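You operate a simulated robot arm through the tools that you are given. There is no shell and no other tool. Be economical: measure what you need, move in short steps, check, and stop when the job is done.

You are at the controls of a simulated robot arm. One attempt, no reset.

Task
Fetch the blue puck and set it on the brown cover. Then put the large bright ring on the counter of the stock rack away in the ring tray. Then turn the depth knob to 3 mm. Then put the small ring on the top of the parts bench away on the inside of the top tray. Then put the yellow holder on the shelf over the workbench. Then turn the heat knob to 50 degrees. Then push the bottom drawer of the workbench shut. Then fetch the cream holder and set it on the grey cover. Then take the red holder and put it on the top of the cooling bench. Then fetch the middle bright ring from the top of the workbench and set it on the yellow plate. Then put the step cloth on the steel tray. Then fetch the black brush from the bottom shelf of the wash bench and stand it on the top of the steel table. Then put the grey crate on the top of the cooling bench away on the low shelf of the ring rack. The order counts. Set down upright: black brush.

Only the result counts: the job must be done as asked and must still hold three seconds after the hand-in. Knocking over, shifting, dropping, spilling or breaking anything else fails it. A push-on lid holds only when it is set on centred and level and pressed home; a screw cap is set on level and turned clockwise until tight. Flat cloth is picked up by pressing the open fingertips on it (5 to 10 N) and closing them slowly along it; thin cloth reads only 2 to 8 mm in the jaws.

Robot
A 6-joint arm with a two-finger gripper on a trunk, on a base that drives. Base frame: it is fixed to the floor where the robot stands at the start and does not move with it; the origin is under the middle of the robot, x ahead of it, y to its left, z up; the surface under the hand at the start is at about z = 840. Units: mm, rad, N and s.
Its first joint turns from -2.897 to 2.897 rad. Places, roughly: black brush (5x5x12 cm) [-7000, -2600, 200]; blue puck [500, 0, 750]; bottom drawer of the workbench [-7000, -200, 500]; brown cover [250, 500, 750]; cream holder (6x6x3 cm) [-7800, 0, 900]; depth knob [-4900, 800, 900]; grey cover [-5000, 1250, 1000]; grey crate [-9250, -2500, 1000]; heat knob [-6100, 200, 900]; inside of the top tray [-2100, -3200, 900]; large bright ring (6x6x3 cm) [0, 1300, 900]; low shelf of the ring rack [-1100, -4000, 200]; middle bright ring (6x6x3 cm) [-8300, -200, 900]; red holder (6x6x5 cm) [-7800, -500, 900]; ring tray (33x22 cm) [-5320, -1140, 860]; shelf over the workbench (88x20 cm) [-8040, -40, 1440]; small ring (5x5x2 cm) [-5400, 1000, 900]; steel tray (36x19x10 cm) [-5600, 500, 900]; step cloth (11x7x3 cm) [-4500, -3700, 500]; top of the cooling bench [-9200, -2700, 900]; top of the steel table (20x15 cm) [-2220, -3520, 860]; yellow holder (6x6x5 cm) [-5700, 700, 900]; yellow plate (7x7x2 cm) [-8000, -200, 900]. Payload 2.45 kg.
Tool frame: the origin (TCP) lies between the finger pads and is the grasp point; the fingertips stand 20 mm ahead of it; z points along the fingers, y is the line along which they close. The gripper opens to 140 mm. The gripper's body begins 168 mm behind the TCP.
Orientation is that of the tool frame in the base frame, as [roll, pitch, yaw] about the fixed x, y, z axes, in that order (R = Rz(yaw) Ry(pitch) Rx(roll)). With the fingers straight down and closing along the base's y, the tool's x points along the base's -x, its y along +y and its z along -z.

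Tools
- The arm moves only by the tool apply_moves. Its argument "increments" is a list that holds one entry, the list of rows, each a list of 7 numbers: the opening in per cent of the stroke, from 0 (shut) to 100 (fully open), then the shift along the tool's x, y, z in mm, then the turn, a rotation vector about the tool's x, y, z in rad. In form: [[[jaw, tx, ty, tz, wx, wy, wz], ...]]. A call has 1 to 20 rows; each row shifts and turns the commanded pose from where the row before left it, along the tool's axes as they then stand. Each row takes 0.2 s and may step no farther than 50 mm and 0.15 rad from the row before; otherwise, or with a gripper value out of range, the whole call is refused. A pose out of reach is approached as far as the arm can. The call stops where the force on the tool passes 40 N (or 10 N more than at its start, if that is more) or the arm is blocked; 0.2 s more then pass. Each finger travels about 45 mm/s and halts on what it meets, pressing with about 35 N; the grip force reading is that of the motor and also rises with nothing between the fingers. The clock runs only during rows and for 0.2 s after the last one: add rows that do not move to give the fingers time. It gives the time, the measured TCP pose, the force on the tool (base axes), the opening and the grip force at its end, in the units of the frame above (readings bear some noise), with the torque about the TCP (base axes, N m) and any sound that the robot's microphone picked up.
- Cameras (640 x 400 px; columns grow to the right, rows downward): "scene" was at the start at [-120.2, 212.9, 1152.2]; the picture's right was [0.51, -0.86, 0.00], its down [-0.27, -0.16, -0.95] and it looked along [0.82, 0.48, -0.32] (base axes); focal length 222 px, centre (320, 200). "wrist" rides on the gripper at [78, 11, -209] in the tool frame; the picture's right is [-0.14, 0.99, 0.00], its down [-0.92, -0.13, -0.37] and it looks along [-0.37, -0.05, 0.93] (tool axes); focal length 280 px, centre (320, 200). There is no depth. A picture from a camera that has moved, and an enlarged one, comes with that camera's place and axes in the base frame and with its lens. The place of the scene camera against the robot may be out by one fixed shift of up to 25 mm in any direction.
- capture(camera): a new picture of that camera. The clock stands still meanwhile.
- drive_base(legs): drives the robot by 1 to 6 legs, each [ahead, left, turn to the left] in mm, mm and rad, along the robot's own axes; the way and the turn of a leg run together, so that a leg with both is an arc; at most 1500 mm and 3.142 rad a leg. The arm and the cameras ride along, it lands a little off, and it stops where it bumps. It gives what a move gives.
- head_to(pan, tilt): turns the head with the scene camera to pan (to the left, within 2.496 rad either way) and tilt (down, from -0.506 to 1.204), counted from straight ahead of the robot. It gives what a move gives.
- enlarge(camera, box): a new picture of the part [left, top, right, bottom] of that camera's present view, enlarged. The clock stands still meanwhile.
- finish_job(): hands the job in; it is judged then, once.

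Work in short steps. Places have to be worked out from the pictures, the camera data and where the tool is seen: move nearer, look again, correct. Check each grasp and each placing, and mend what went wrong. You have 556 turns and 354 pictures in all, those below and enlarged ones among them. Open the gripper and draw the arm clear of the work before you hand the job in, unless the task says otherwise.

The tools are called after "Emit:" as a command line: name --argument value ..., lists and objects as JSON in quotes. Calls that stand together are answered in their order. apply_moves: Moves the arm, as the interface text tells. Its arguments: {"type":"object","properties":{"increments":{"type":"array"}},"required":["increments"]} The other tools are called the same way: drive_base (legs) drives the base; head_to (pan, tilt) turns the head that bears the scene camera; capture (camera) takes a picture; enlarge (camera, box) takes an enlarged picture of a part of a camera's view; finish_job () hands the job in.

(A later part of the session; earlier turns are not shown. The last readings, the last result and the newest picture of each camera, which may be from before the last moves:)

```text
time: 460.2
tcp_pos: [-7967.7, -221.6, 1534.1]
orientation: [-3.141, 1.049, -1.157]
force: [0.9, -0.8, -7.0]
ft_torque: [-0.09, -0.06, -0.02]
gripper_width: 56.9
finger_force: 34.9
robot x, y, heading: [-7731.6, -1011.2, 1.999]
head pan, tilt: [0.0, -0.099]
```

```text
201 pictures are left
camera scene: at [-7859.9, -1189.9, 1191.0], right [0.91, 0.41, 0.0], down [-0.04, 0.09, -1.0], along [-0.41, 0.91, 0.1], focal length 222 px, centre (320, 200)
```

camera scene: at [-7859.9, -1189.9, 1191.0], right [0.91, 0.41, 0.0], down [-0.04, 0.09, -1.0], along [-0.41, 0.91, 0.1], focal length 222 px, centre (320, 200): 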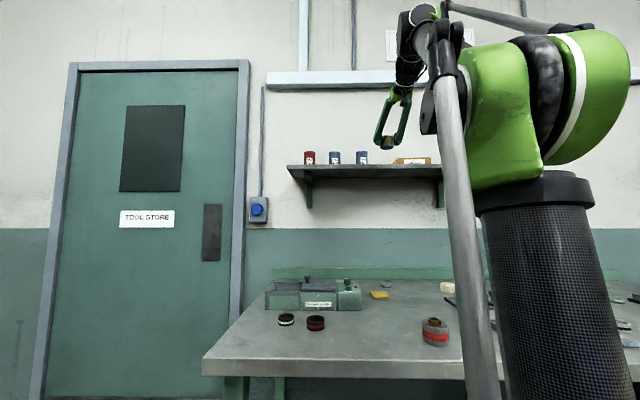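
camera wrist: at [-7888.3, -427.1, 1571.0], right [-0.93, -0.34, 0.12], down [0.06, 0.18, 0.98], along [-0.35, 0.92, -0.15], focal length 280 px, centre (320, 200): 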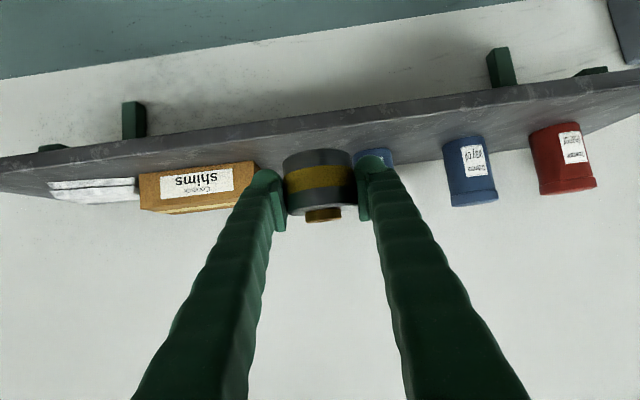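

The gap's centre is about 20 mm to the left at item depth. I move forward 127 mm with that correction, still above the shelf.

Emit:
apply_moves --increments '[[[35, -21.2, -6, 36.7, 0, 0, 0], [35, -21.2, -6, 36.7, 0, 0, 0], [35, -21.2, -6, 36.7, 0, 0, 0], [35, 0, 0, 0, 0, 0, 0]]]'

Emit:
capture --camera "wrist"

Emit:
enlarge --camera "scene" --box '[270, 80, 470, 210]'

```text
time: 461.2
tcp_pos: [-7999.5, -106.8, 1520.0]
orientation: [-3.141, 1.044, -1.157]
force: [-0.1, -0.4, -6.1]
ft_torque: [-0.05, -0.05, -0.03]
gripper_width: 56.7
finger_force: 35.5
out of reach, approached as far as the arm can: row 3
robot x, y, heading: [-7733.1, -1013.3, 1.996]
head pan, tilt: [0.0, -0.099]
```

```text
200 pictures are left
camera wrist: at [-7921.6, -312.8, 1556.5], right [-0.93, -0.34, 0.12], down [0.06, 0.18, 0.98], along [-0.35, 0.92, -0.15], focal length 280 px, centre (320, 200)
```

wrist: 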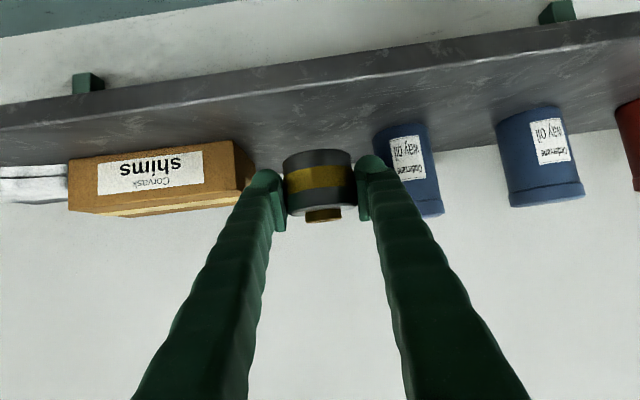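

```text
3.08 times, centred on (370, 145) of scene
camera zoom: at [-7859.9, -1189.8, 1191.0], right [0.91, 0.41, 0.0], down [-0.04, 0.09, -1.0], along [-0.41, 0.91, 0.1], focal length 682 px, centre (166, 369)
```

zoom: 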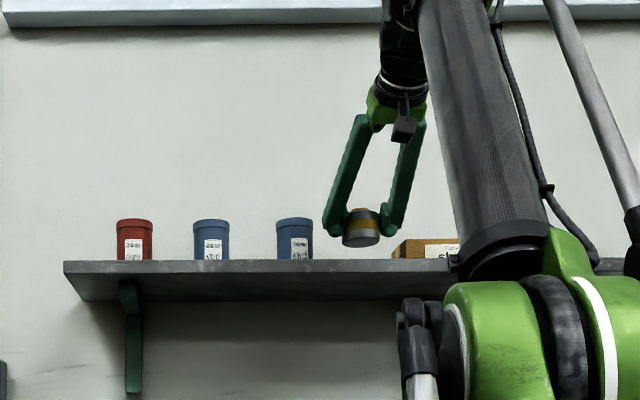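

The holder is over the shelf at v=3022, between box and jar. I lower it gently.

Emit:
apply_moves --increments '[[[35, 13, 0, 7.5, 0, 0, 0], [35, 13, 0, 7.5, 0, 0, 0], [35, 2.6, 0, 1.5, 0, 0, 0], [35, 2.6, 0, 1.5, 0, 0, 0], [35, 2.6, 0, 1.5, 0, 0, 0], [35, 2.6, 0, 1.5, 0, 0, 0], [35, 0, 0, 0, 0, 0, 0]]]'

```text
time: 462.9
tcp_pos: [-8002.4, -94.6, 1500.6]
orientation: [-3.141, 1.048, -1.158]
force: [0.4, 0.0, -6.0]
ft_torque: [-0.05, -0.03, -0.01]
gripper_width: 56.7
finger_force: 34.6
out of reach, approached as far as the arm can: row 1, 2
robot x, y, heading: [-7731.4, -1017.6, 2.0]
head pan, tilt: [0.0, -0.099]
```

Emit:
apply_moves --increments '[[[35, 4.3, 0, 2.5, 0, 0, 0], [35, 4.3, 0, 2.5, 0, 0, 0], [35, 2.6, 0, 1.5, 0, 0, 0], [35, 2.6, 0, 1.5, 0, 0, 0], [35, 2.6, 0, 1.5, 0, 0, 0], [35, 0, 0, 0, 0, 0, 0]]]'

Emit:
enlarge --camera "scene" --box '[270, 80, 470, 210]'

```text
time: 464.2
tcp_pos: [-8001.5, -94.4, 1483.2]
orientation: [3.141, 1.049, -1.157]
force: [-2.8, 5.3, 15.7]
ft_torque: [-0.03, 0.54, -0.11]
gripper_width: 56.8
finger_force: 35.0
robot x, y, heading: [-7731.3, -1013.9, 1.996]
head pan, tilt: [0.0, -0.099]
```

```text
3.08 times, centred on (370, 145) of scene
camera zoom: at [-7859.8, -1190.3, 1191.0], right [0.91, 0.41, 0.0], down [-0.04, 0.09, -0.99], along [-0.41, 0.91, 0.1], focal length 682 px, centre (166, 369)
```

zoom: 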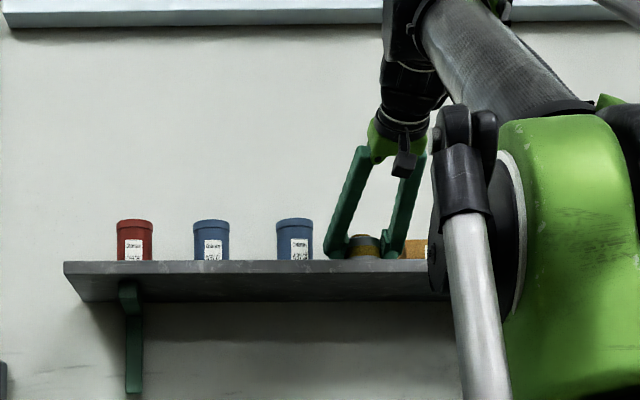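

The holder touches the shelf. I release slowly and back out along the shelf normal, rising slightly.

Emit:
apply_moves --increments '[[[38, -0.9, 0, -0.5, 0, 0, 0], [42, 0, 0, 0, 0, 0, 0], [46, 0, 0, 0, 0, 0, 0], [49, 0, 0, 0, 0, 0, 0], [49, 0, 0, 0, 0, 0, 0]]]'

Emit:
capture --camera "wrist"

```text
time: 465.4
tcp_pos: [-8002.2, -94.6, 1482.4]
orientation: [3.141, 1.049, -1.155]
force: [0.3, 0.6, 1.2]
ft_torque: [-0.03, -0.02, 0.0]
gripper_width: 68.4
finger_force: 0.1
robot x, y, heading: [-7730.6, -1011.0, 1.995]
head pan, tilt: [0.0, -0.099]
```

```text
197 pictures are left
camera wrist: at [-7923.6, -300.6, 1518.0], right [-0.93, -0.34, 0.12], down [0.06, 0.18, 0.98], along [-0.35, 0.92, -0.15], focal length 280 px, centre (320, 200)
```

wrist: 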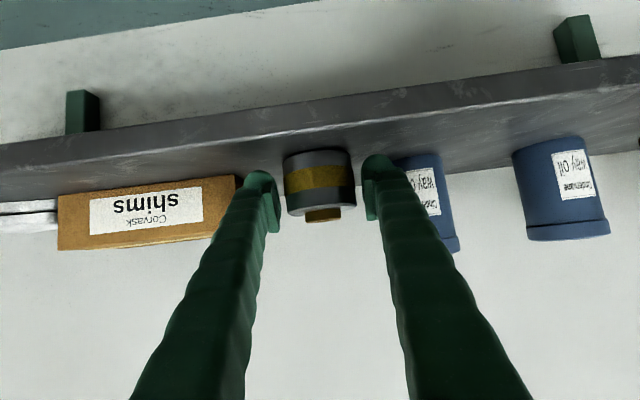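

Emit:
apply_moves --increments '[[[49, 8, 0, -18, 0, 0, 0], [49, 20, 0, -38, 0, 0, 0], [49, 20, 0, -38, 0, 0, 0], [49, 20, 0, -38, 0, 0, 0], [49, 20, 0, -38, 0, 0, 0], [49, 20, 0, -38, 0, 0, 0], [49, 0, 0, 0, 0, 0, 0]]]'

Emit:
capture --camera "wrist"

Emit:
enlarge --camera "scene" --box '[270, 80, 470, 210]'

```text
time: 467.1
tcp_pos: [-7909.0, -307.4, 1492.7]
orientation: [3.141, 1.052, -1.156]
force: [-1.1, 0.1, -0.1]
ft_torque: [-0.03, 0.03, -0.01]
gripper_width: 68.8
finger_force: 0.0
robot x, y, heading: [-7730.8, -1016.2, 1.997]
head pan, tilt: [0.0, -0.099]
```

```text
196 pictures are left
camera wrist: at [-7830.9, -514.2, 1528.4], right [-0.93, -0.34, 0.12], down [0.06, 0.18, 0.98], along [-0.35, 0.92, -0.15], focal length 280 px, centre (320, 200)
```

wrist: 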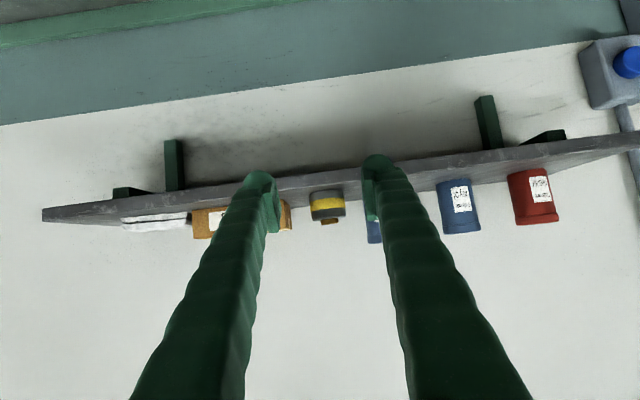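

```text
3.08 times, centred on (370, 145) of scene
camera zoom: at [-7859.8, -1190.1, 1191.0], right [0.91, 0.41, 0.0], down [-0.04, 0.09, -1.0], along [-0.41, 0.91, 0.1], focal length 682 px, centre (166, 369)
```

zoom: 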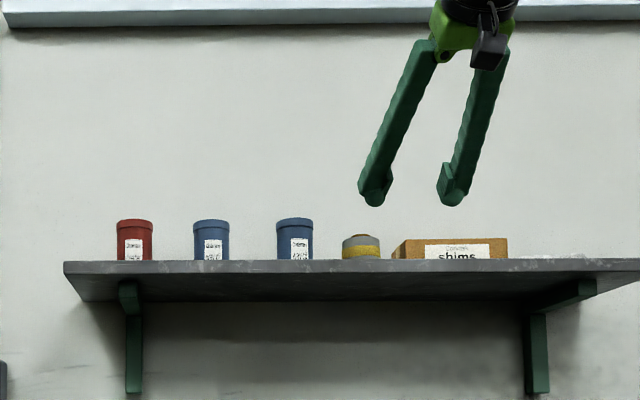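

The yellow holder stands on the shelf. I back off, lower the arm and straighten the hand.

Emit:
drive_base --legs '[[-330, 0, -0.02]]'

Emit:
apply_moves --increments '[[[49, 37, 0, 21.4, 0, 0, 0], [49, 37, 0, 21.4, 0, 0, 0], [49, 37, 0, 21.4, 0, 0, 0], [49, 37, 0, 21.4, 0, 0, 0], [49, 37, 0, 21.4, 0, 0, 0], [49, 37, 0, 21.4, 0, 0, 0], [49, 37, 0, 21.4, 0, 0, 0], [49, 37, 0, 21.4, 0, 0.131, 0], [49, 0, 0, 0, 0, 0.131, 0], [49, 0, 0, 0, 0, 0.131, 0], [49, 0, 0, 0, 0, 0.131, 0], [49, 0, 0, 0, 0, 0.131, 0], [49, 0, 0, 0, 0, 0.131, 0], [49, 0, 0, 0, 0, 0.131, 0], [49, 0, 0, 0, 0, 0.131, 0], [49, 0, 0, 0, 0, 0, 0]]]'

```text
time: 469.2
tcp_pos: [-7764.3, -604.8, 1494.2]
orientation: [3.141, 1.05, -1.171]
force: [-0.2, -0.4, 0.0]
ft_torque: [0.02, 0.02, 0.01]
gripper_width: 68.8
finger_force: 0.0
robot x, y, heading: [-7600.8, -1313.1, 1.98]
head pan, tilt: [0.0, -0.099]
```

```text
time: 472.6
tcp_pos: [-7765.4, -604.3, 1152.5]
orientation: [3.141, -0.001, -1.172]
force: [-0.8, -0.2, -0.2]
ft_torque: [0.0, 0.01, -0.01]
gripper_width: 68.7
finger_force: 0.1
robot x, y, heading: [-7599.1, -1314.5, 1.985]
head pan, tilt: [0.0, -0.099]
```

Emit:
apply_moves --increments '[[[49, 46, 0, 0, 0, 0, 0], [49, 46, 0, 0, 0, 0, 0], [49, 46, 0, 0, 0, 0, 0], [49, 46, 0, 0, 0, 0, 0], [49, 46, 0, 0, 0, 0, 0], [49, 0, 0, 0, 0, 0, 0]]]'

Emit:
drive_base --legs '[[0, -1450, 0], [0, -500, -0.01]]'

Emit:
head_to --pan 0.0 --tilt 0.45

Emit:
capture --camera "scene"

```text
time: 474.0
tcp_pos: [-7677.2, -814.7, 1149.0]
orientation: [-3.141, 0.003, -1.17]
force: [0.0, 0.2, -0.2]
ft_torque: [0.01, 0.01, 0.02]
gripper_width: 68.9
finger_force: 0.0
robot x, y, heading: [-7595.1, -1319.3, 1.984]
head pan, tilt: [0.0, -0.099]
```

```text
time: 483.7
tcp_pos: [-5900.7, -23.3, 1149.4]
orientation: [3.14, 0.002, -1.173]
force: [-0.2, 0.4, -0.2]
ft_torque: [0.01, -0.01, 0.03]
gripper_width: 68.6
finger_force: 0.0
robot x, y, heading: [-5825.3, -526.4, 1.979]
head pan, tilt: [0.0, -0.099]
```

```text
time: 484.7
tcp_pos: [-5900.3, -23.4, 1148.9]
orientation: [-3.14, 0.002, -1.172]
force: [-0.4, 0.3, -0.7]
ft_torque: [-0.01, 0.01, 0.02]
gripper_width: 68.5
finger_force: 0.0
robot x, y, heading: [-5824.0, -524.6, 1.984]
head pan, tilt: [0.0, 0.45]
```

```text
194 pictures are left
camera scene: at [-5955.5, -692.8, 1140.6], right [0.92, 0.4, 0.0], down [0.17, -0.4, -0.9], along [-0.36, 0.83, -0.43], focal length 222 px, centre (320, 200)
```

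scene: 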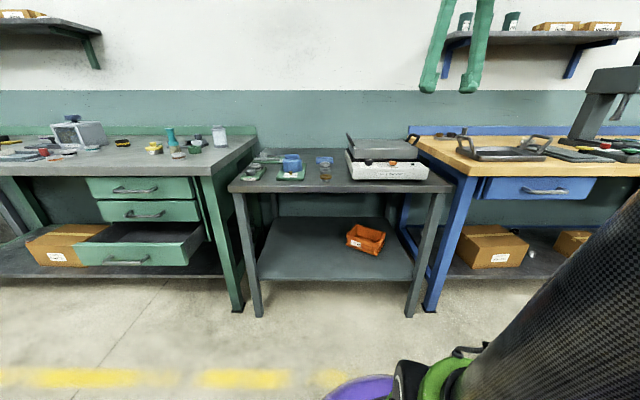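

Emit:
drive_base --legs '[[220, -150, 0]]'

Emit:
capture --camera "wrist"

Emit:
enlarge --camera "scene" --box '[280, 120, 460, 220]'

```text
time: 486.6
tcp_pos: [-5852.6, 238.1, 1149.5]
orientation: [-3.14, 0.001, -1.174]
force: [-0.8, -0.2, 0.6]
ft_torque: [-0.03, -0.05, -0.02]
gripper_width: 68.6
finger_force: 0.1
robot x, y, heading: [-5779.6, -259.3, 1.975]
head pan, tilt: [0.0, 0.45]
```

```text
193 pictures are left
camera wrist: at [-5833.2, 160.9, 1357.9], right [-0.97, -0.26, 0.0], down [-0.24, 0.9, 0.37], along [-0.09, 0.36, -0.93], focal length 280 px, centre (320, 200)
```

wrist: 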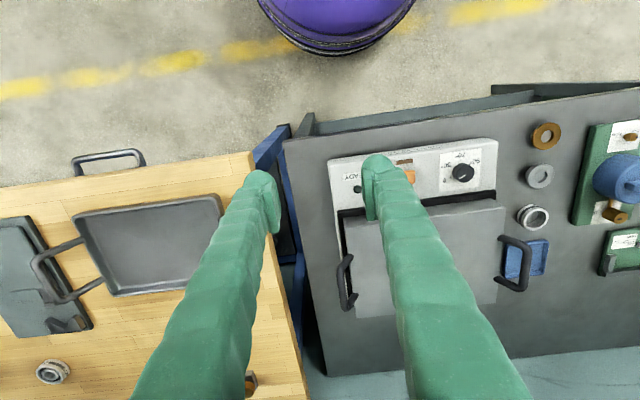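

```text
3.56 times, centred on (370, 170) of scene
camera zoom: at [-5908.7, -431.0, 1140.5], right [0.92, 0.4, 0.0], down [0.17, -0.4, -0.9], along [-0.36, 0.83, -0.44], focal length 788 px, centre (142, 307)
```

zoom: 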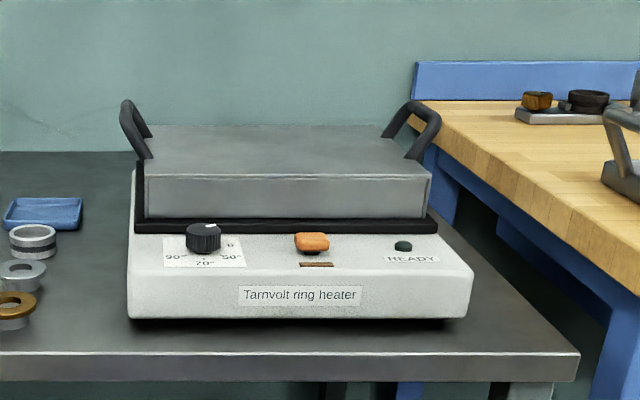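

Emit:
enlarge --camera "wrist" --box '[420, 135, 510, 205]'

```text
5.71 times, centred on (465, 170) of wrist
camera zoom: at [-5833.2, 160.9, 1357.9], right [-0.97, -0.26, 0.0], down [-0.24, 0.9, 0.37], along [-0.09, 0.36, -0.93], focal length 1602 px, centre (-509, 371)
```

zoom: 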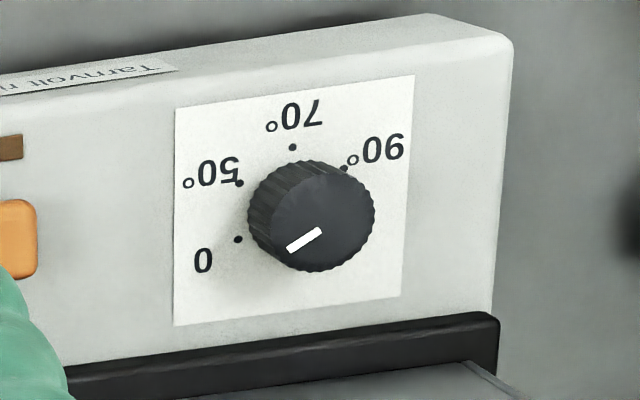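

The heat dial reads 0, 50, 70 and 90 degrees, and the pointer is at 0. I move the hand over the knob.

Emit:
apply_moves --increments '[[[60, -14.8, 43.7, 10, 0, 0, 0], [60, -14.8, 43.7, 10, 0, 0, 0], [60, -14.8, 43.7, 10, 0, 0, 0], [60, -14.8, 43.7, 10, 0, 0, 0], [60, -14.8, 43.7, 10, 0, 0, 0], [60, 0, 0, 0, 0, 0, 0]]]'

Emit:
capture --camera "wrist"

Emit:
enlarge --camera "wrist" --box '[270, 110, 370, 180]'

```text
time: 488.0
tcp_pos: [-6082.5, 221.5, 1101.5]
orientation: [-3.142, 0.004, -1.173]
force: [0.2, -0.4, 0.1]
ft_torque: [-0.03, 0.01, -0.02]
gripper_width: 84.1
finger_force: 0.0
robot x, y, heading: [-5776.9, -260.4, 1.982]
head pan, tilt: [0.0, 0.45]
```

```text
190 pictures are left
camera wrist: at [-6062.0, 144.4, 1308.3], right [-0.97, -0.26, 0.0], down [-0.24, 0.9, 0.37], along [-0.09, 0.36, -0.93], focal length 280 px, centre (320, 200)
```

wrist: 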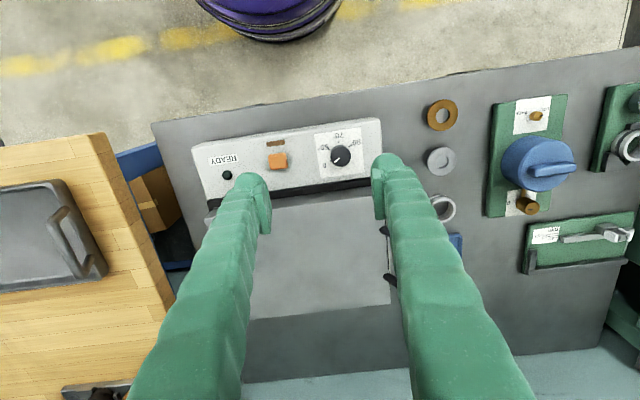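

```text
5.71 times, centred on (320, 145) of wrist
camera zoom: at [-6062.0, 144.4, 1308.3], right [-0.97, -0.26, 0.0], down [-0.24, 0.9, 0.37], along [-0.09, 0.36, -0.93], focal length 1602 px, centre (320, 514)
```

zoom: 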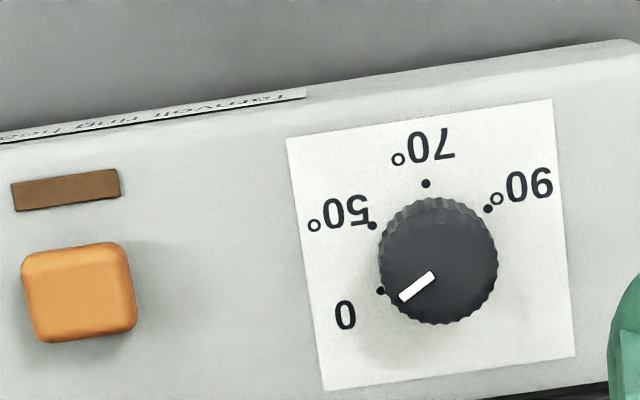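

The marks are again 60° apart, so 50 is 60° clockwise from above. The knob top is near (-6116,232,875). To keep clear of the lid I turn the hand 30° the other way first, and then come down.

Emit:
apply_moves --increments '[[[50, -22.6, 26.9, 30, 0, 0, 0], [50, 0, 0, 40, 0, 0, -0.131], [50, 0, 0, 40, 0, 0, -0.131], [50, 0, 0, 30, 0, 0, -0.131], [50, 0, 0, 10, 0, 0, -0.131], [50, 0, 0, 0, 0, 0, 0]]]'

Emit:
capture --camera "wrist"

Emit:
enlarge --camera "scene" --box '[280, 110, 420, 200]'

```text
time: 489.4
tcp_pos: [-6115.9, 233.4, 950.2]
orientation: [-3.141, 0.0, -0.649]
force: [0.6, -0.5, 0.2]
ft_torque: [-0.02, -0.03, 0.02]
gripper_width: 70.0
finger_force: 0.1
robot x, y, heading: [-5775.4, -263.2, 1.978]
head pan, tilt: [0.0, 0.45]
```

```text
188 pictures are left
camera wrist: at [-6061.3, 176.3, 1158.3], right [-0.71, -0.71, 0.0], down [-0.66, 0.66, 0.37], along [-0.26, 0.26, -0.93], focal length 280 px, centre (320, 200)
```

wrist: 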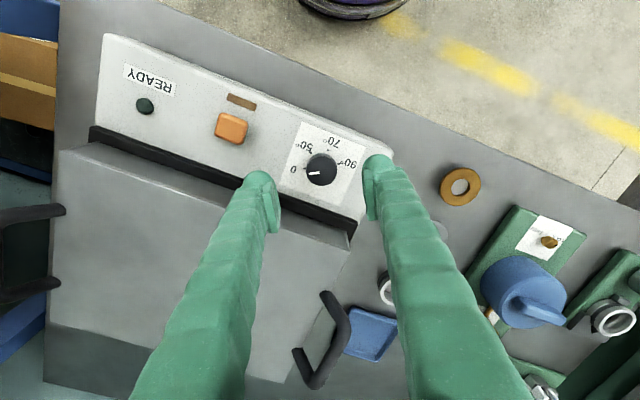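

```text
4.44 times, centred on (350, 155) of scene
camera zoom: at [-5908.7, -431.0, 1140.5], right [0.92, 0.4, 0.0], down [0.17, -0.4, -0.9], along [-0.36, 0.83, -0.44], focal length 985 px, centre (187, 400)
```

zoom: 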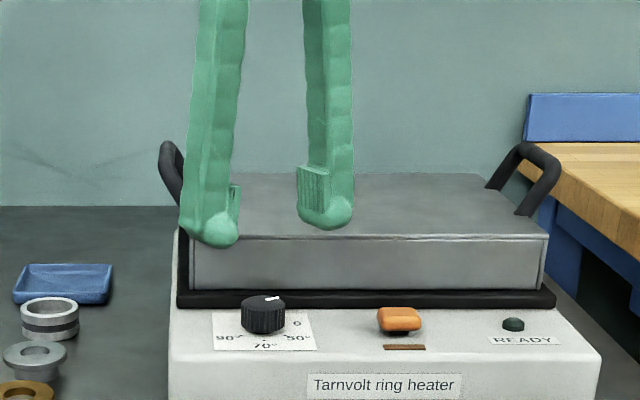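

The knob is exactly under the TCP. I narrow the jaws, descend around it and close.

Emit:
apply_moves --increments '[[[36, 0, 0, 0, 0, 0, 0], [35, 0, 0, 20, 0, 0, 0], [35, 0, 0, 25, 0, 0, 0], [35, 0, 0, 12, 0, 0, 0], [35, 0, 0, 5, 0, 0, 0], [35, 0, 0, 0, 0, 0, 0]]]'

Emit:
enlarge --camera "wrist" --box '[240, 120, 400, 220]'

Emit:
enlarge --camera "scene" --box '[300, 130, 400, 200]'

```text
time: 490.8
tcp_pos: [-6116.9, 233.4, 888.2]
orientation: [-3.14, 0.003, -0.651]
force: [1.1, 0.5, 0.2]
ft_torque: [0.01, -0.01, -0.02]
gripper_width: 49.2
finger_force: 0.0
robot x, y, heading: [-5777.5, -262.3, 1.975]
head pan, tilt: [0.0, 0.45]
```

```text
4.00 times, centred on (320, 170) of wrist
camera zoom: at [-6062.1, 176.9, 1096.1], right [-0.71, -0.71, 0.0], down [-0.66, 0.66, 0.37], along [-0.26, 0.26, -0.93], focal length 1122 px, centre (320, 320)
```

zoom: 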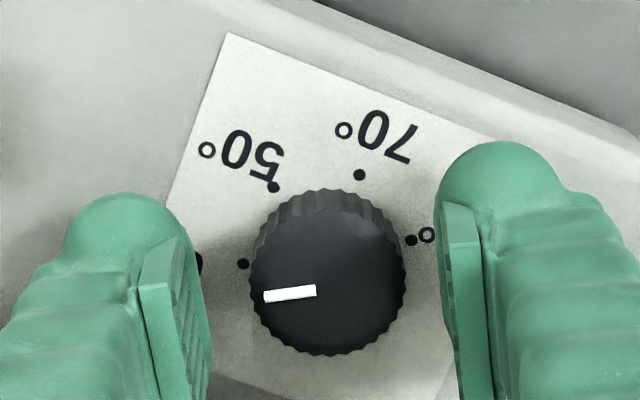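

```text
5.71 times, centred on (350, 165) of scene
camera zoom: at [-5908.7, -431.0, 1140.5], right [0.92, 0.4, 0.0], down [0.17, -0.4, -0.9], along [-0.36, 0.83, -0.44], focal length 1267 px, centre (149, 400)
```

zoom: 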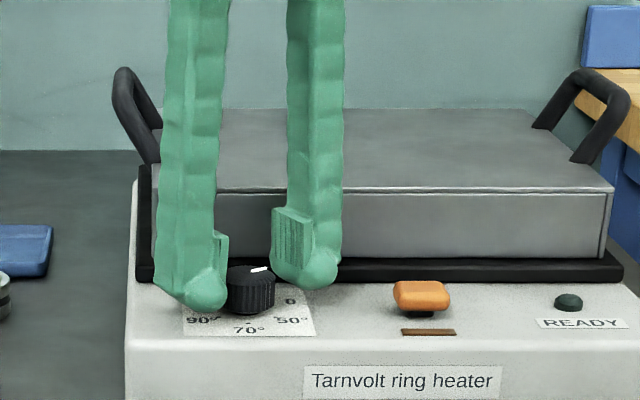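

Emit:
apply_moves --increments '[[[35, 0, 0, 4, 0, 0, 0], [30, 0, 0, 0, 0, 0, 0], [26, 0, 0, 0, 0, 0, 0], [22, 0, 0, 0, 0, 0, 0], [18, 0, 0, 0, 0, 0, 0], [18, 0, 0, 0, 0, 0, 0], [18, 0, 0, 0, 0, 0, 0], [18, 0, 0, 0, 0, 0, 0]]]'

```text
time: 492.6
tcp_pos: [-6116.9, 233.0, 884.9]
orientation: [-3.139, 0.001, -0.65]
force: [-7.3, -10.1, -5.0]
ft_torque: [0.0, 0.07, 0.0]
gripper_width: 33.8
finger_force: 6.1
robot x, y, heading: [-5776.0, -258.1, 1.975]
head pan, tilt: [0.0, 0.45]
```

Emit:
apply_moves --increments '[[[18, 0, 0, 0, 0, 0, 0], [18, 0, 0, 0, 0, 0, 0], [18, 0, 0, 0, 0, 0, 0.1], [18, 0, 0, 0, 0, 0, 0.1], [18, 0, 0, 0, 0, 0, 0.1], [18, 0, 0, 0, 0, 0, 0.1], [18, 0, 0, 0, 0, 0, 0.1], [18, 0, 0, 0, 0, 0, 0]]]'

Emit:
enlarge --camera "wrist" --box '[240, 120, 400, 220]'

```text
time: 494.4
tcp_pos: [-6117.5, 233.1, 884.3]
orientation: [-3.14, 0.001, -1.152]
force: [-11.3, -4.6, 6.7]
ft_torque: [-0.11, 0.17, -0.01]
gripper_width: 33.3
finger_force: 5.8
robot x, y, heading: [-5776.9, -264.4, 1.982]
head pan, tilt: [0.0, 0.45]
```

```text
4.00 times, centred on (320, 170) of wrist
camera zoom: at [-6095.7, 156.4, 1091.9], right [-0.96, -0.28, 0.0], down [-0.26, 0.89, 0.37], along [-0.1, 0.36, -0.93], focal length 1122 px, centre (320, 320)
```

zoom: 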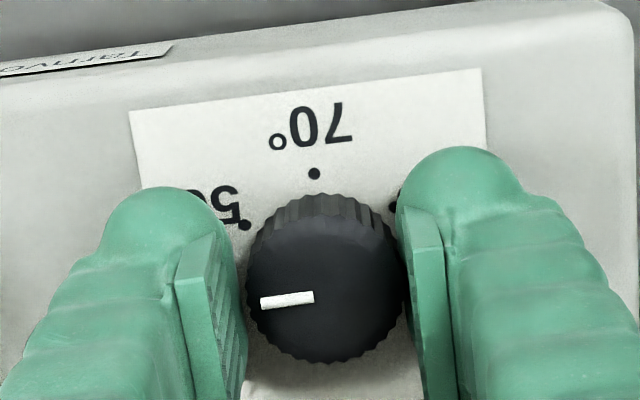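

The knob turns along. I finish the rotation.

Emit:
apply_moves --increments '[[[18, 0, 0, 0, 0, 0, 0.1], [18, 0, 0, 0, 0, 0, 0.1], [18, 0, 0, 0, 0, 0, 0.1], [18, 0, 0, 0, 0, 0, 0.1], [18, 0, 0, 0, 0, 0, 0.1], [18, 0, 0, 0, 0, 0, 0.047], [18, 0, 0, 0, 0, 0, 0]]]'

Emit:
enlarge --camera "wrist" --box '[240, 120, 400, 220]'

```text
time: 496.0
tcp_pos: [-6116.9, 232.4, 883.9]
orientation: [-3.141, 0.003, -1.698]
force: [-12.5, 0.4, 6.0]
ft_torque: [0.02, 0.2, -0.04]
gripper_width: 33.5
finger_force: 6.4
robot x, y, heading: [-5776.1, -259.5, 1.978]
head pan, tilt: [0.0, 0.45]
```

```text
4.00 times, centred on (320, 170) of wrist
camera zoom: at [-6137.9, 156.1, 1091.3], right [-0.97, 0.26, 0.0], down [0.24, 0.9, 0.37], along [0.1, 0.36, -0.93], focal length 1122 px, centre (320, 320)
```

zoom: 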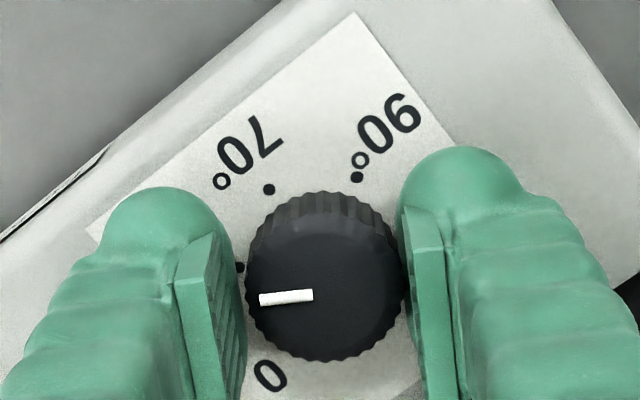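

The pointer stands at the 50 mark just as it did at 0. I release, lift and check.

Emit:
apply_moves --increments '[[[24, 0, 0, 0, 0, 0, 0], [30, 0, 0, 0, 0, 0, 0], [36, 0, 0, 0, 0, 0, 0], [38, 0, 0, -15, 0, 0, 0], [40, 0, 0, -40, 0, 0, 0], [50, 0, 0, -45, 0, 0, 0], [60, 0, 0, -45, 0, 0, 0], [60, 0, 0, 0, 0, 0, 0]]]'

Emit:
enlarge --camera "wrist" --box '[260, 100, 380, 180]'

```text
time: 497.8
tcp_pos: [-6119.2, 232.4, 1027.4]
orientation: [-3.14, 0.002, -1.695]
force: [-0.3, -0.2, -0.4]
ft_torque: [0.01, 0.0, 0.0]
gripper_width: 83.8
finger_force: 0.0
robot x, y, heading: [-5777.7, -262.0, 1.975]
head pan, tilt: [0.0, 0.45]
```

```text
5.00 times, centred on (320, 140) of wrist
camera zoom: at [-6139.6, 155.8, 1235.8], right [-0.97, 0.26, 0.0], down [0.24, 0.9, 0.37], along [0.1, 0.36, -0.93], focal length 1402 px, centre (320, 500)
```

zoom: 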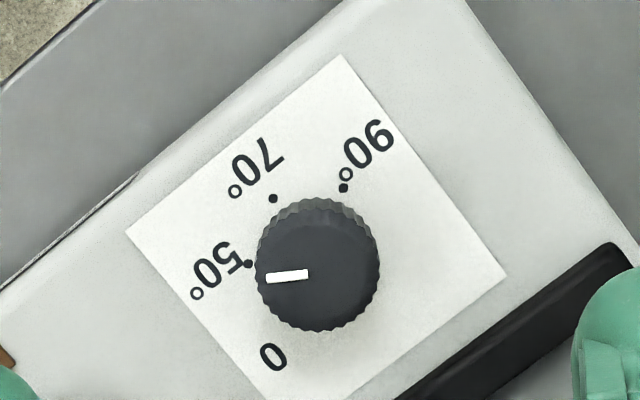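

The heat knob is at 50. Next is the bottom drawer. I retract, back off and drive over in front of it.

Emit:
apply_moves --increments '[[[40, 0, 0, -45, 0, 0, -0.131], [30, 0, 0, -45, 0, 0, -0.131], [20, 0, 0, -35, 0, 0, -0.131], [10, 0, 0, 0, 0, 0, -0.131], [0, 40, 0, 0, 0, 0, 0], [0, 40, 0, 0, 0, 0, 0], [0, 20, 0, 0, 0, 0, 0], [0, 0, 0, 0, 0, 0, 0]]]'

Emit:
drive_base --legs '[[-450, 0, 0], [0, 960, 0]]'

Emit:
head_to --pan 0.0 --tilt 0.6

Emit:
capture --camera "scene"

```text
time: 499.6
tcp_pos: [-6077.1, 140.2, 1152.3]
orientation: [-3.141, 0.001, -1.173]
force: [0.3, 0.5, 0.4]
ft_torque: [0.02, -0.01, -0.02]
gripper_width: 0.1
finger_force: 29.3
robot x, y, heading: [-5775.2, -262.3, 1.981]
head pan, tilt: [0.0, 0.45]
```

```text
time: 507.1
tcp_pos: [-6800.8, -669.4, 1150.8]
orientation: [3.141, 0.002, -1.171]
force: [-0.2, 0.5, 0.8]
ft_torque: [0.0, -0.01, -0.02]
gripper_width: 0.1
finger_force: 29.6
robot x, y, heading: [-6498.2, -1075.1, 1.976]
head pan, tilt: [0.0, 0.45]
```

```text
time: 507.8
tcp_pos: [-6801.0, -670.7, 1152.1]
orientation: [-3.141, 0.001, -1.172]
force: [-0.4, -0.5, -0.1]
ft_torque: [0.03, 0.02, -0.01]
gripper_width: 0.0
finger_force: 29.1
robot x, y, heading: [-6498.5, -1072.3, 1.971]
head pan, tilt: [0.0, 0.6]
```

```text
181 pictures are left
camera scene: at [-6630.0, -1244.5, 1127.0], right [0.92, 0.4, 0.0], down [0.22, -0.52, -0.83], along [-0.33, 0.76, -0.56], focal length 222 px, centre (320, 200)
```

scene: 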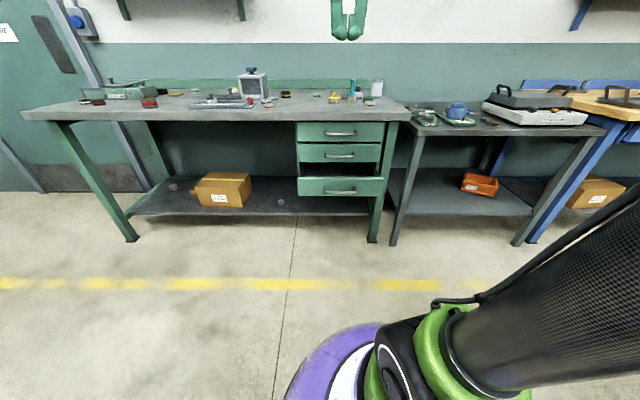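

The bottom drawer stands about 150 mm out, its front near (-6886,-384) at z 551 to 649. I will push it with the closed fingertips above the handle, the hand tilted 45°. First I drive nearer.

Emit:
drive_base --legs '[[200, 90, 0]]'

Emit:
apply_moves --increments '[[[0, 0, 0, 0, 0, -0.131, 0], [0, 0, 0, 0, 0, -0.131, 0], [0, 0, 0, 0, 0, -0.131, 0], [0, 0, 0, 0, 0, -0.131, 0], [0, 0, 0, 0, 0, -0.131, 0], [0, 0, 0, 0, 0, -0.131, 0], [0, 0, 0, 0, 0, 0, 0]]]'

Emit:
capture --camera "wrist"

Emit:
capture --camera "scene"

```text
time: 509.4
tcp_pos: [-6965.2, -523.3, 1152.9]
orientation: [3.141, 0.003, -1.166]
force: [0.8, -0.1, 0.3]
ft_torque: [0.02, 0.01, 0.01]
gripper_width: 0.0
finger_force: 29.6
robot x, y, heading: [-6665.9, -922.0, 1.984]
head pan, tilt: [0.0, 0.6]
```

```text
time: 511.0
tcp_pos: [-6964.4, -522.1, 1150.8]
orientation: [3.14, 0.788, -1.169]
force: [0.6, -0.4, 0.9]
ft_torque: [-0.01, 0.02, -0.05]
gripper_width: 0.0
finger_force: 29.6
robot x, y, heading: [-6662.5, -927.4, 1.986]
head pan, tilt: [0.0, 0.6]
```

```text
180 pictures are left
camera wrist: at [-6895.9, -715.2, 1242.8], right [-0.95, -0.3, 0.1], down [-0.03, 0.41, 0.91], along [-0.31, 0.86, -0.4], focal length 280 px, centre (320, 200)
```

wrist: 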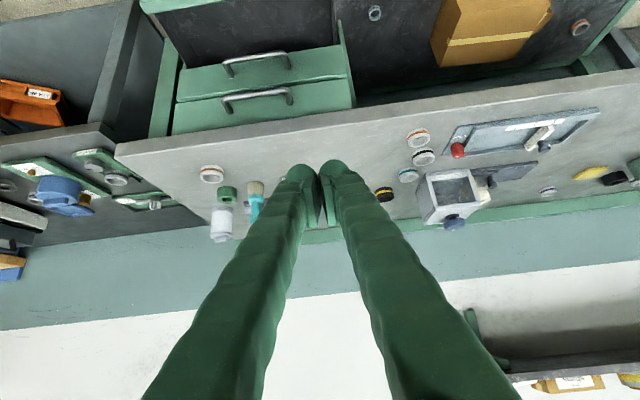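

```text
179 pictures are left
camera scene: at [-6792.5, -1097.6, 1127.0], right [0.92, 0.4, 0.0], down [0.23, -0.52, -0.83], along [-0.33, 0.76, -0.56], focal length 222 px, centre (320, 200)
```

scene: 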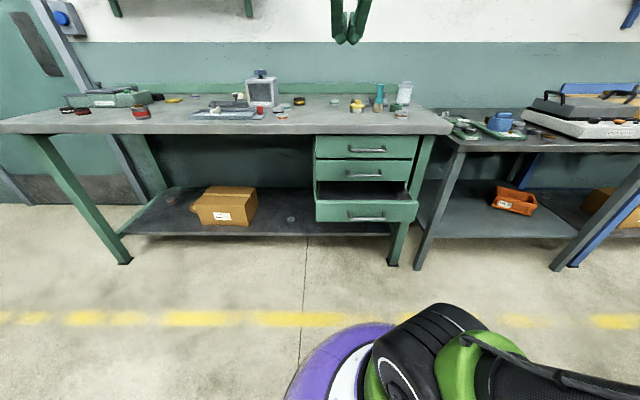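

Emit:
apply_moves --increments '[[[0, 0, -44, 0, 0, 0, 0], [0, 0, -44, 0, 0, 0, 0], [0, 0, -44, 0, 0, 0, 0], [0, 33, 0, 33, 0, 0, 0], [0, 33, 0, 33, 0, 0, 0], [0, 33, 0, 33, 0, 0, 0], [0, 33, 0, 33, 0, 0, 0], [0, 33, 0, 33, 0, 0, 0], [0, 33, 0, 33, 0, 0, 0], [0, 33, 0, 33, 0, 0, 0], [0, 33, 0, 33, 0, 0, 0], [0, 33, 0, 33, 0, 0, 0], [0, 33, 0, 33, 0, 0, 0], [0, 25, 0, 25, 0, 0, 0], [0, 0, 0, 0, 0, 0, 0]]]'

Emit:
capture --camera "wrist"

Emit:
capture --camera "scene"

```text
time: 514.2
tcp_pos: [-6843.6, -473.2, 648.9]
orientation: [-3.141, 0.787, -1.168]
force: [-0.1, 0.1, 0.1]
ft_torque: [0.03, 0.01, 0.02]
gripper_width: 0.0
finger_force: 29.7
robot x, y, heading: [-6661.5, -924.7, 1.986]
head pan, tilt: [0.0, 0.6]
```

```text
178 pictures are left
camera wrist: at [-6774.4, -664.4, 741.0], right [-0.95, -0.3, 0.1], down [-0.03, 0.41, 0.91], along [-0.31, 0.86, -0.4], focal length 280 px, centre (320, 200)
```

wrist: 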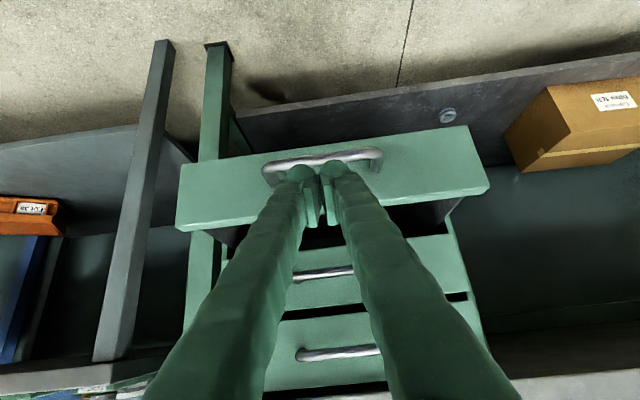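

```text
177 pictures are left
camera scene: at [-6792.5, -1097.6, 1127.0], right [0.92, 0.4, 0.0], down [0.23, -0.52, -0.83], along [-0.33, 0.76, -0.56], focal length 222 px, centre (320, 200)
```

scene: 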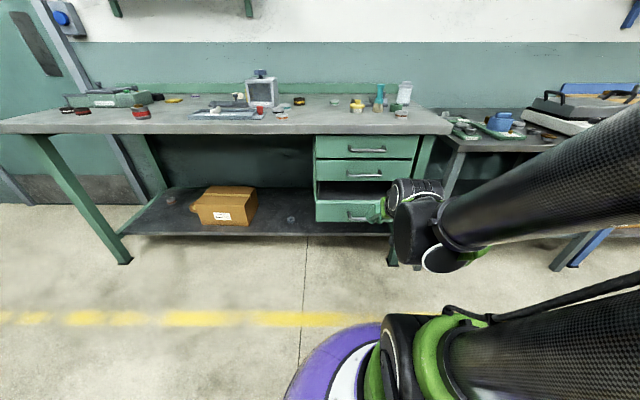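

The fingertips are centred on the drawer front, just above the handle. I lower slightly and push forward.

Emit:
apply_moves --increments '[[[0, 7, 0, 7, 0, 0, 0], [0, -14, 0, 14, 0, 0, 0], [0, -14, 0, 14, 0, 0, 0], [0, -14, 0, 14, 0, 0, 0], [0, -14, 0, 14, 0, 0, 0], [0, -14, 0, 14, 0, 0, 0], [0, -14, 0, 14, 0, 0, 0], [0, 0, 0, 0, 0, 0, 0]]]'

Emit:
capture --camera "wrist"

```text
time: 516.0
tcp_pos: [-6892.2, -362.5, 641.3]
orientation: [-3.141, 0.787, -1.168]
force: [-0.3, 0.4, -1.1]
ft_torque: [0.02, -0.01, 0.02]
gripper_width: 0.1
finger_force: 29.2
robot x, y, heading: [-6664.2, -923.3, 1.985]
head pan, tilt: [0.0, 0.6]
```

```text
176 pictures are left
camera wrist: at [-6822.3, -554.3, 731.3], right [-0.95, -0.3, 0.1], down [-0.03, 0.41, 0.91], along [-0.31, 0.86, -0.4], focal length 280 px, centre (320, 200)
```

wrist: 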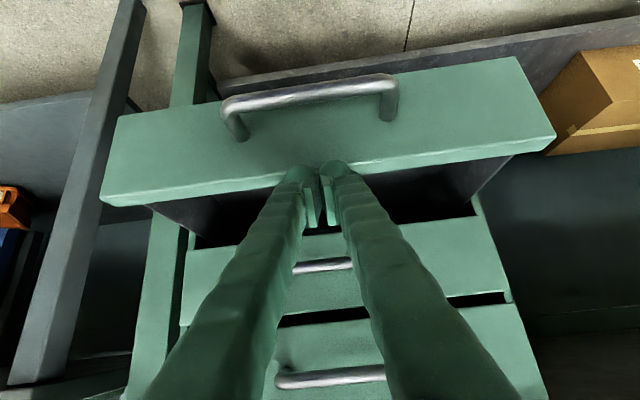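

The drawer's top edge works out at z of about 608, lower than I assumed, so the tips are just above it. I back off, lower by 44 mm, and push again.

Emit:
apply_moves --increments '[[[0, 28, 0, -28, 0, 0, 0], [0, 28, 0, -28, 0, 0, 0], [0, 16, 0, 16, 0, 0, 0], [0, 15, 0, 15, 0, 0, 0], [0, 0, 0, 0, 0, 0, 0], [0, -14, 0, 14, 0, 0, 0], [0, -14, 0, 14, 0, 0, 0], [0, -14, 0, 14, 0, 0, 0], [0, -14, 0, 14, 0, 0, 0], [0, -10, 0, 10, 0, 0, 0], [0, -10, 0, 10, 0, 0, 0], [0, 0, 0, 0, 0, 0, 0]]]'

Emit:
capture --camera "wrist"

```text
time: 518.6
tcp_pos: [-6902.5, -335.9, 597.8]
orientation: [-3.141, 0.787, -1.168]
force: [0.4, 0.1, 0.0]
ft_torque: [-0.01, 0.02, 0.01]
gripper_width: 0.0
finger_force: 29.3
robot x, y, heading: [-6666.4, -923.4, 1.984]
head pan, tilt: [0.0, 0.6]
```

```text
175 pictures are left
camera wrist: at [-6833.2, -527.2, 688.1], right [-0.95, -0.3, 0.1], down [-0.03, 0.41, 0.91], along [-0.31, 0.86, -0.4], focal length 280 px, centre (320, 200)
```

wrist: 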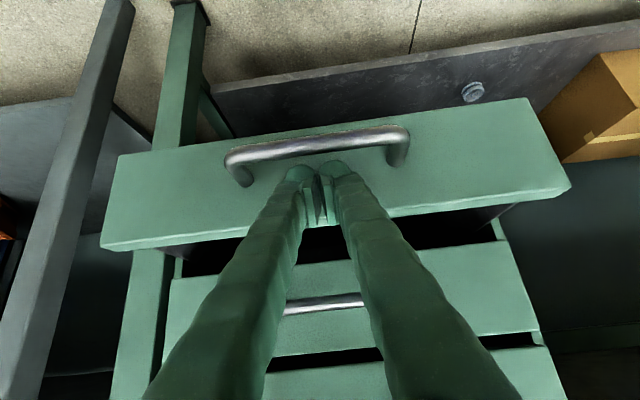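

Emit:
apply_moves --increments '[[[0, -9, 0, 9, 0, 0, 0], [0, -9, 0, 9, 0, 0, 0], [0, -9, 0, 9, 0, 0, 0], [0, -9, 0, 9, 0, 0, 0], [0, 0, 0, 0, 0, 0, 0]]]'

Emit:
capture --camera "wrist"

```text
time: 519.8
tcp_pos: [-6920.8, -288.4, 596.5]
orientation: [3.141, 0.787, -1.166]
force: [0.0, -0.2, 0.0]
ft_torque: [-0.03, -0.02, -0.03]
gripper_width: 0.0
finger_force: 29.5
robot x, y, heading: [-6663.6, -926.6, 1.98]
head pan, tilt: [0.0, 0.6]
```

```text
174 pictures are left
camera wrist: at [-6851.7, -480.7, 688.3], right [-0.95, -0.3, 0.1], down [-0.03, 0.41, 0.91], along [-0.31, 0.86, -0.4], focal length 280 px, centre (320, 200)
```

wrist: 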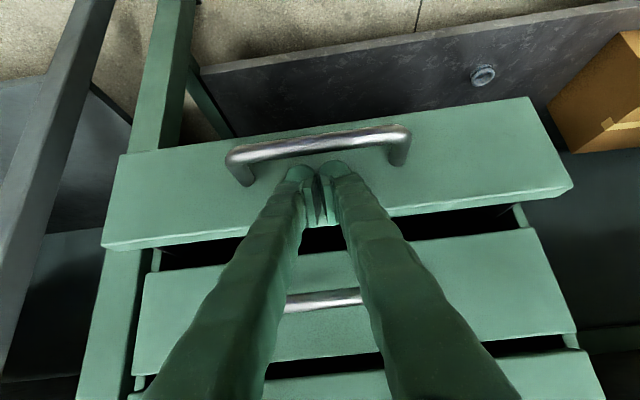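

The drawer is moving with the fingers. I keep pushing until it stops.

Emit:
apply_moves --increments '[[[0, -9, 0, 9, 0, 0, 0], [0, -9, 0, 9, 0, 0, 0], [0, -9, 0, 9, 0, 0, 0], [0, -7, 0, 7, 0, 0, 0], [0, -5, 0, 5, 0, 0, 0], [0, -5, 0, 5, 0, 0, 0], [0, -5, 0, 5, 0, 0, 0], [0, -5, 0, 5, 0, 0, 0], [0, -5, 0, 5, 0, 0, 0], [0, 0, 0, 0, 0, 0, 0]]]'

Emit:
capture --camera "wrist"

```text
time: 521.5
tcp_pos: [-6947.1, -226.8, 596.9]
orientation: [3.141, 0.784, -1.17]
force: [2.6, -8.1, 1.8]
ft_torque: [0.01, 0.1, 0.04]
gripper_width: 6.1
finger_force: 29.4
robot x, y, heading: [-6662.3, -922.9, 1.984]
head pan, tilt: [0.0, 0.6]
stopped in row 8: the force on the tool passed its limit at 54 N (the readings are from after the stop); the commanded pose is now the measured one
```

```text
173 pictures are left
camera wrist: at [-6878.1, -419.4, 688.4], right [-0.95, -0.3, 0.1], down [-0.04, 0.41, 0.91], along [-0.31, 0.86, -0.4], focal length 280 px, centre (320, 200)
```

wrist: 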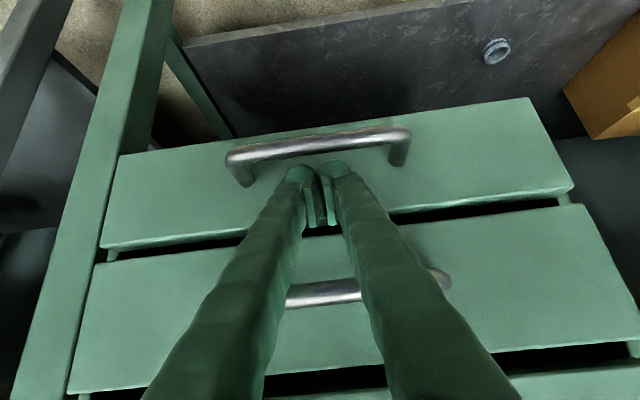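

It stopped hard with the front flush with the others. I press once more briefly, then back away and check.

Emit:
apply_moves --increments '[[[0, -3, 0, 3, 0, 0, 0], [0, -3, 0, 3, 0, 0, 0], [0, 0, 0, 0, 0, 0, 0]]]'

Emit:
apply_moves --increments '[[[0, 20, 0, -20, 0, 0, 0], [0, 30, 0, -30, 0, 0, 0], [0, 30, 0, -30, 0, 0, 0], [0, 30, 0, -30, 0, 0, 0], [0, 30, 0, -30, 0, 0, 0], [0, -33, 0, -33, 0, 0, 0], [0, -33, 0, -33, 0, 0, 0], [0, -33, 0, -33, 0, 0, 0], [0, -33, 0, -33, 0, 0, 0], [0, -33, 0, -33, 0, 0, 0], [0, -33, 0, -33, 0, 0, 0], [0, -33, 0, -33, 0, 0, 0], [0, -33, 0, -33, 0, 0, 0], [0, -33, 0, -33, 0, 0, 0], [0, -33, 0, -33, 0, 0, 0], [0, -33, 0, -33, 0, 0, 0], [0, -26, 0, -26, 0, 0, 0]]]'

Emit:
capture --camera "scene"

```text
time: 521.9
tcp_pos: [-6947.5, -228.4, 596.4]
orientation: [-3.141, 0.78, -1.169]
force: [2.6, -9.8, 0.6]
ft_torque: [0.02, 0.09, 0.04]
gripper_width: 6.0
finger_force: 29.4
robot x, y, heading: [-6661.5, -928.6, 1.981]
head pan, tilt: [0.0, 0.6]
stopped in row 1: the force on the tool passed its limit at 49 N (the readings are from after the stop); the commanded pose is now the measured one
```

```text
time: 525.5
tcp_pos: [-6870.2, -406.9, 1148.6]
orientation: [3.14, 0.783, -1.17]
force: [0.2, -0.4, -1.3]
ft_torque: [-0.02, 0.02, 0.0]
gripper_width: 0.3
finger_force: 29.5
robot x, y, heading: [-6661.8, -923.9, 1.979]
head pan, tilt: [0.0, 0.6]
```

```text
172 pictures are left
camera scene: at [-6792.1, -1098.6, 1126.9], right [0.92, 0.4, 0.0], down [0.23, -0.52, -0.83], along [-0.33, 0.76, -0.56], focal length 222 px, centre (320, 200)
```

scene: 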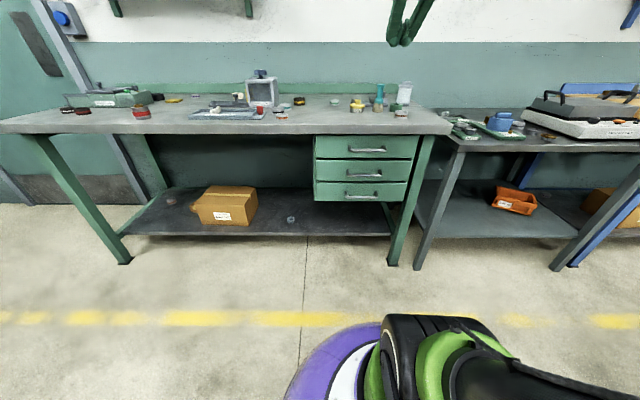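

The drawer is shut. Next is the cream holder at the back of the workbench, near (-7753,0). I straighten the hand and drive over.

Emit:
apply_moves --increments '[[[20, 0, 0, 0, 0, 0.131, 0], [40, 0, 0, 0, 0, 0.131, 0], [60, 0, 0, 0, 0, 0.131, 0], [70, 0, 0, 0, 0, 0.131, 0], [70, 0, 0, 0, 0, 0.131, 0], [70, 0, 0, 0, 0, 0.131, 0], [70, 30, 0, 0, 0, 0, 0], [70, 0, 0, 0, 0, 0, 0]]]'

Emit:
drive_base --legs '[[0, 680, 0], [330, 0, 0]]'

Emit:
capture --camera "wrist"

Emit:
capture --camera "scene"

```text
time: 527.3
tcp_pos: [-6858.2, -434.2, 1147.2]
orientation: [3.141, -0.005, -1.168]
force: [0.4, 0.3, 0.2]
ft_torque: [-0.04, 0.02, 0.04]
gripper_width: 98.1
finger_force: 0.0
robot x, y, heading: [-6659.1, -927.5, 1.985]
head pan, tilt: [0.0, 0.6]
```

```text
time: 532.8
tcp_pos: [-7587.1, -396.0, 1148.4]
orientation: [3.141, -0.004, -1.177]
force: [-0.2, 0.5, -0.1]
ft_torque: [0.02, -0.03, -0.01]
gripper_width: 98.2
finger_force: 0.1
robot x, y, heading: [-7394.7, -886.7, 1.972]
head pan, tilt: [0.0, 0.6]
```

```text
171 pictures are left
camera wrist: at [-7567.7, -471.6, 1355.9], right [-0.97, -0.25, 0.0], down [-0.24, 0.9, 0.36], along [-0.09, 0.35, -0.93], focal length 280 px, centre (320, 200)
```

wrist: 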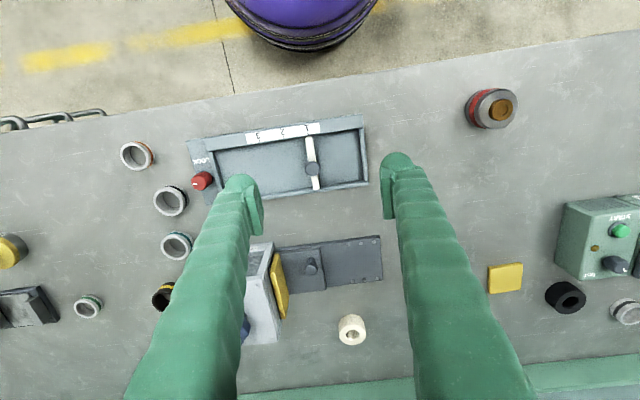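

```text
170 pictures are left
camera scene: at [-7525.9, -1059.9, 1127.0], right [0.92, 0.39, 0.0], down [0.22, -0.52, -0.83], along [-0.32, 0.76, -0.56], focal length 222 px, centre (320, 200)
```

scene: 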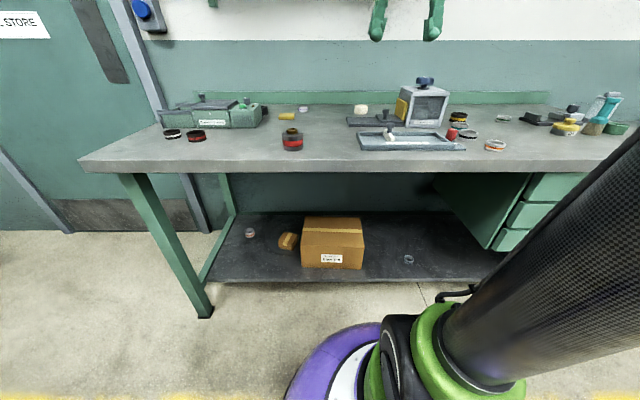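

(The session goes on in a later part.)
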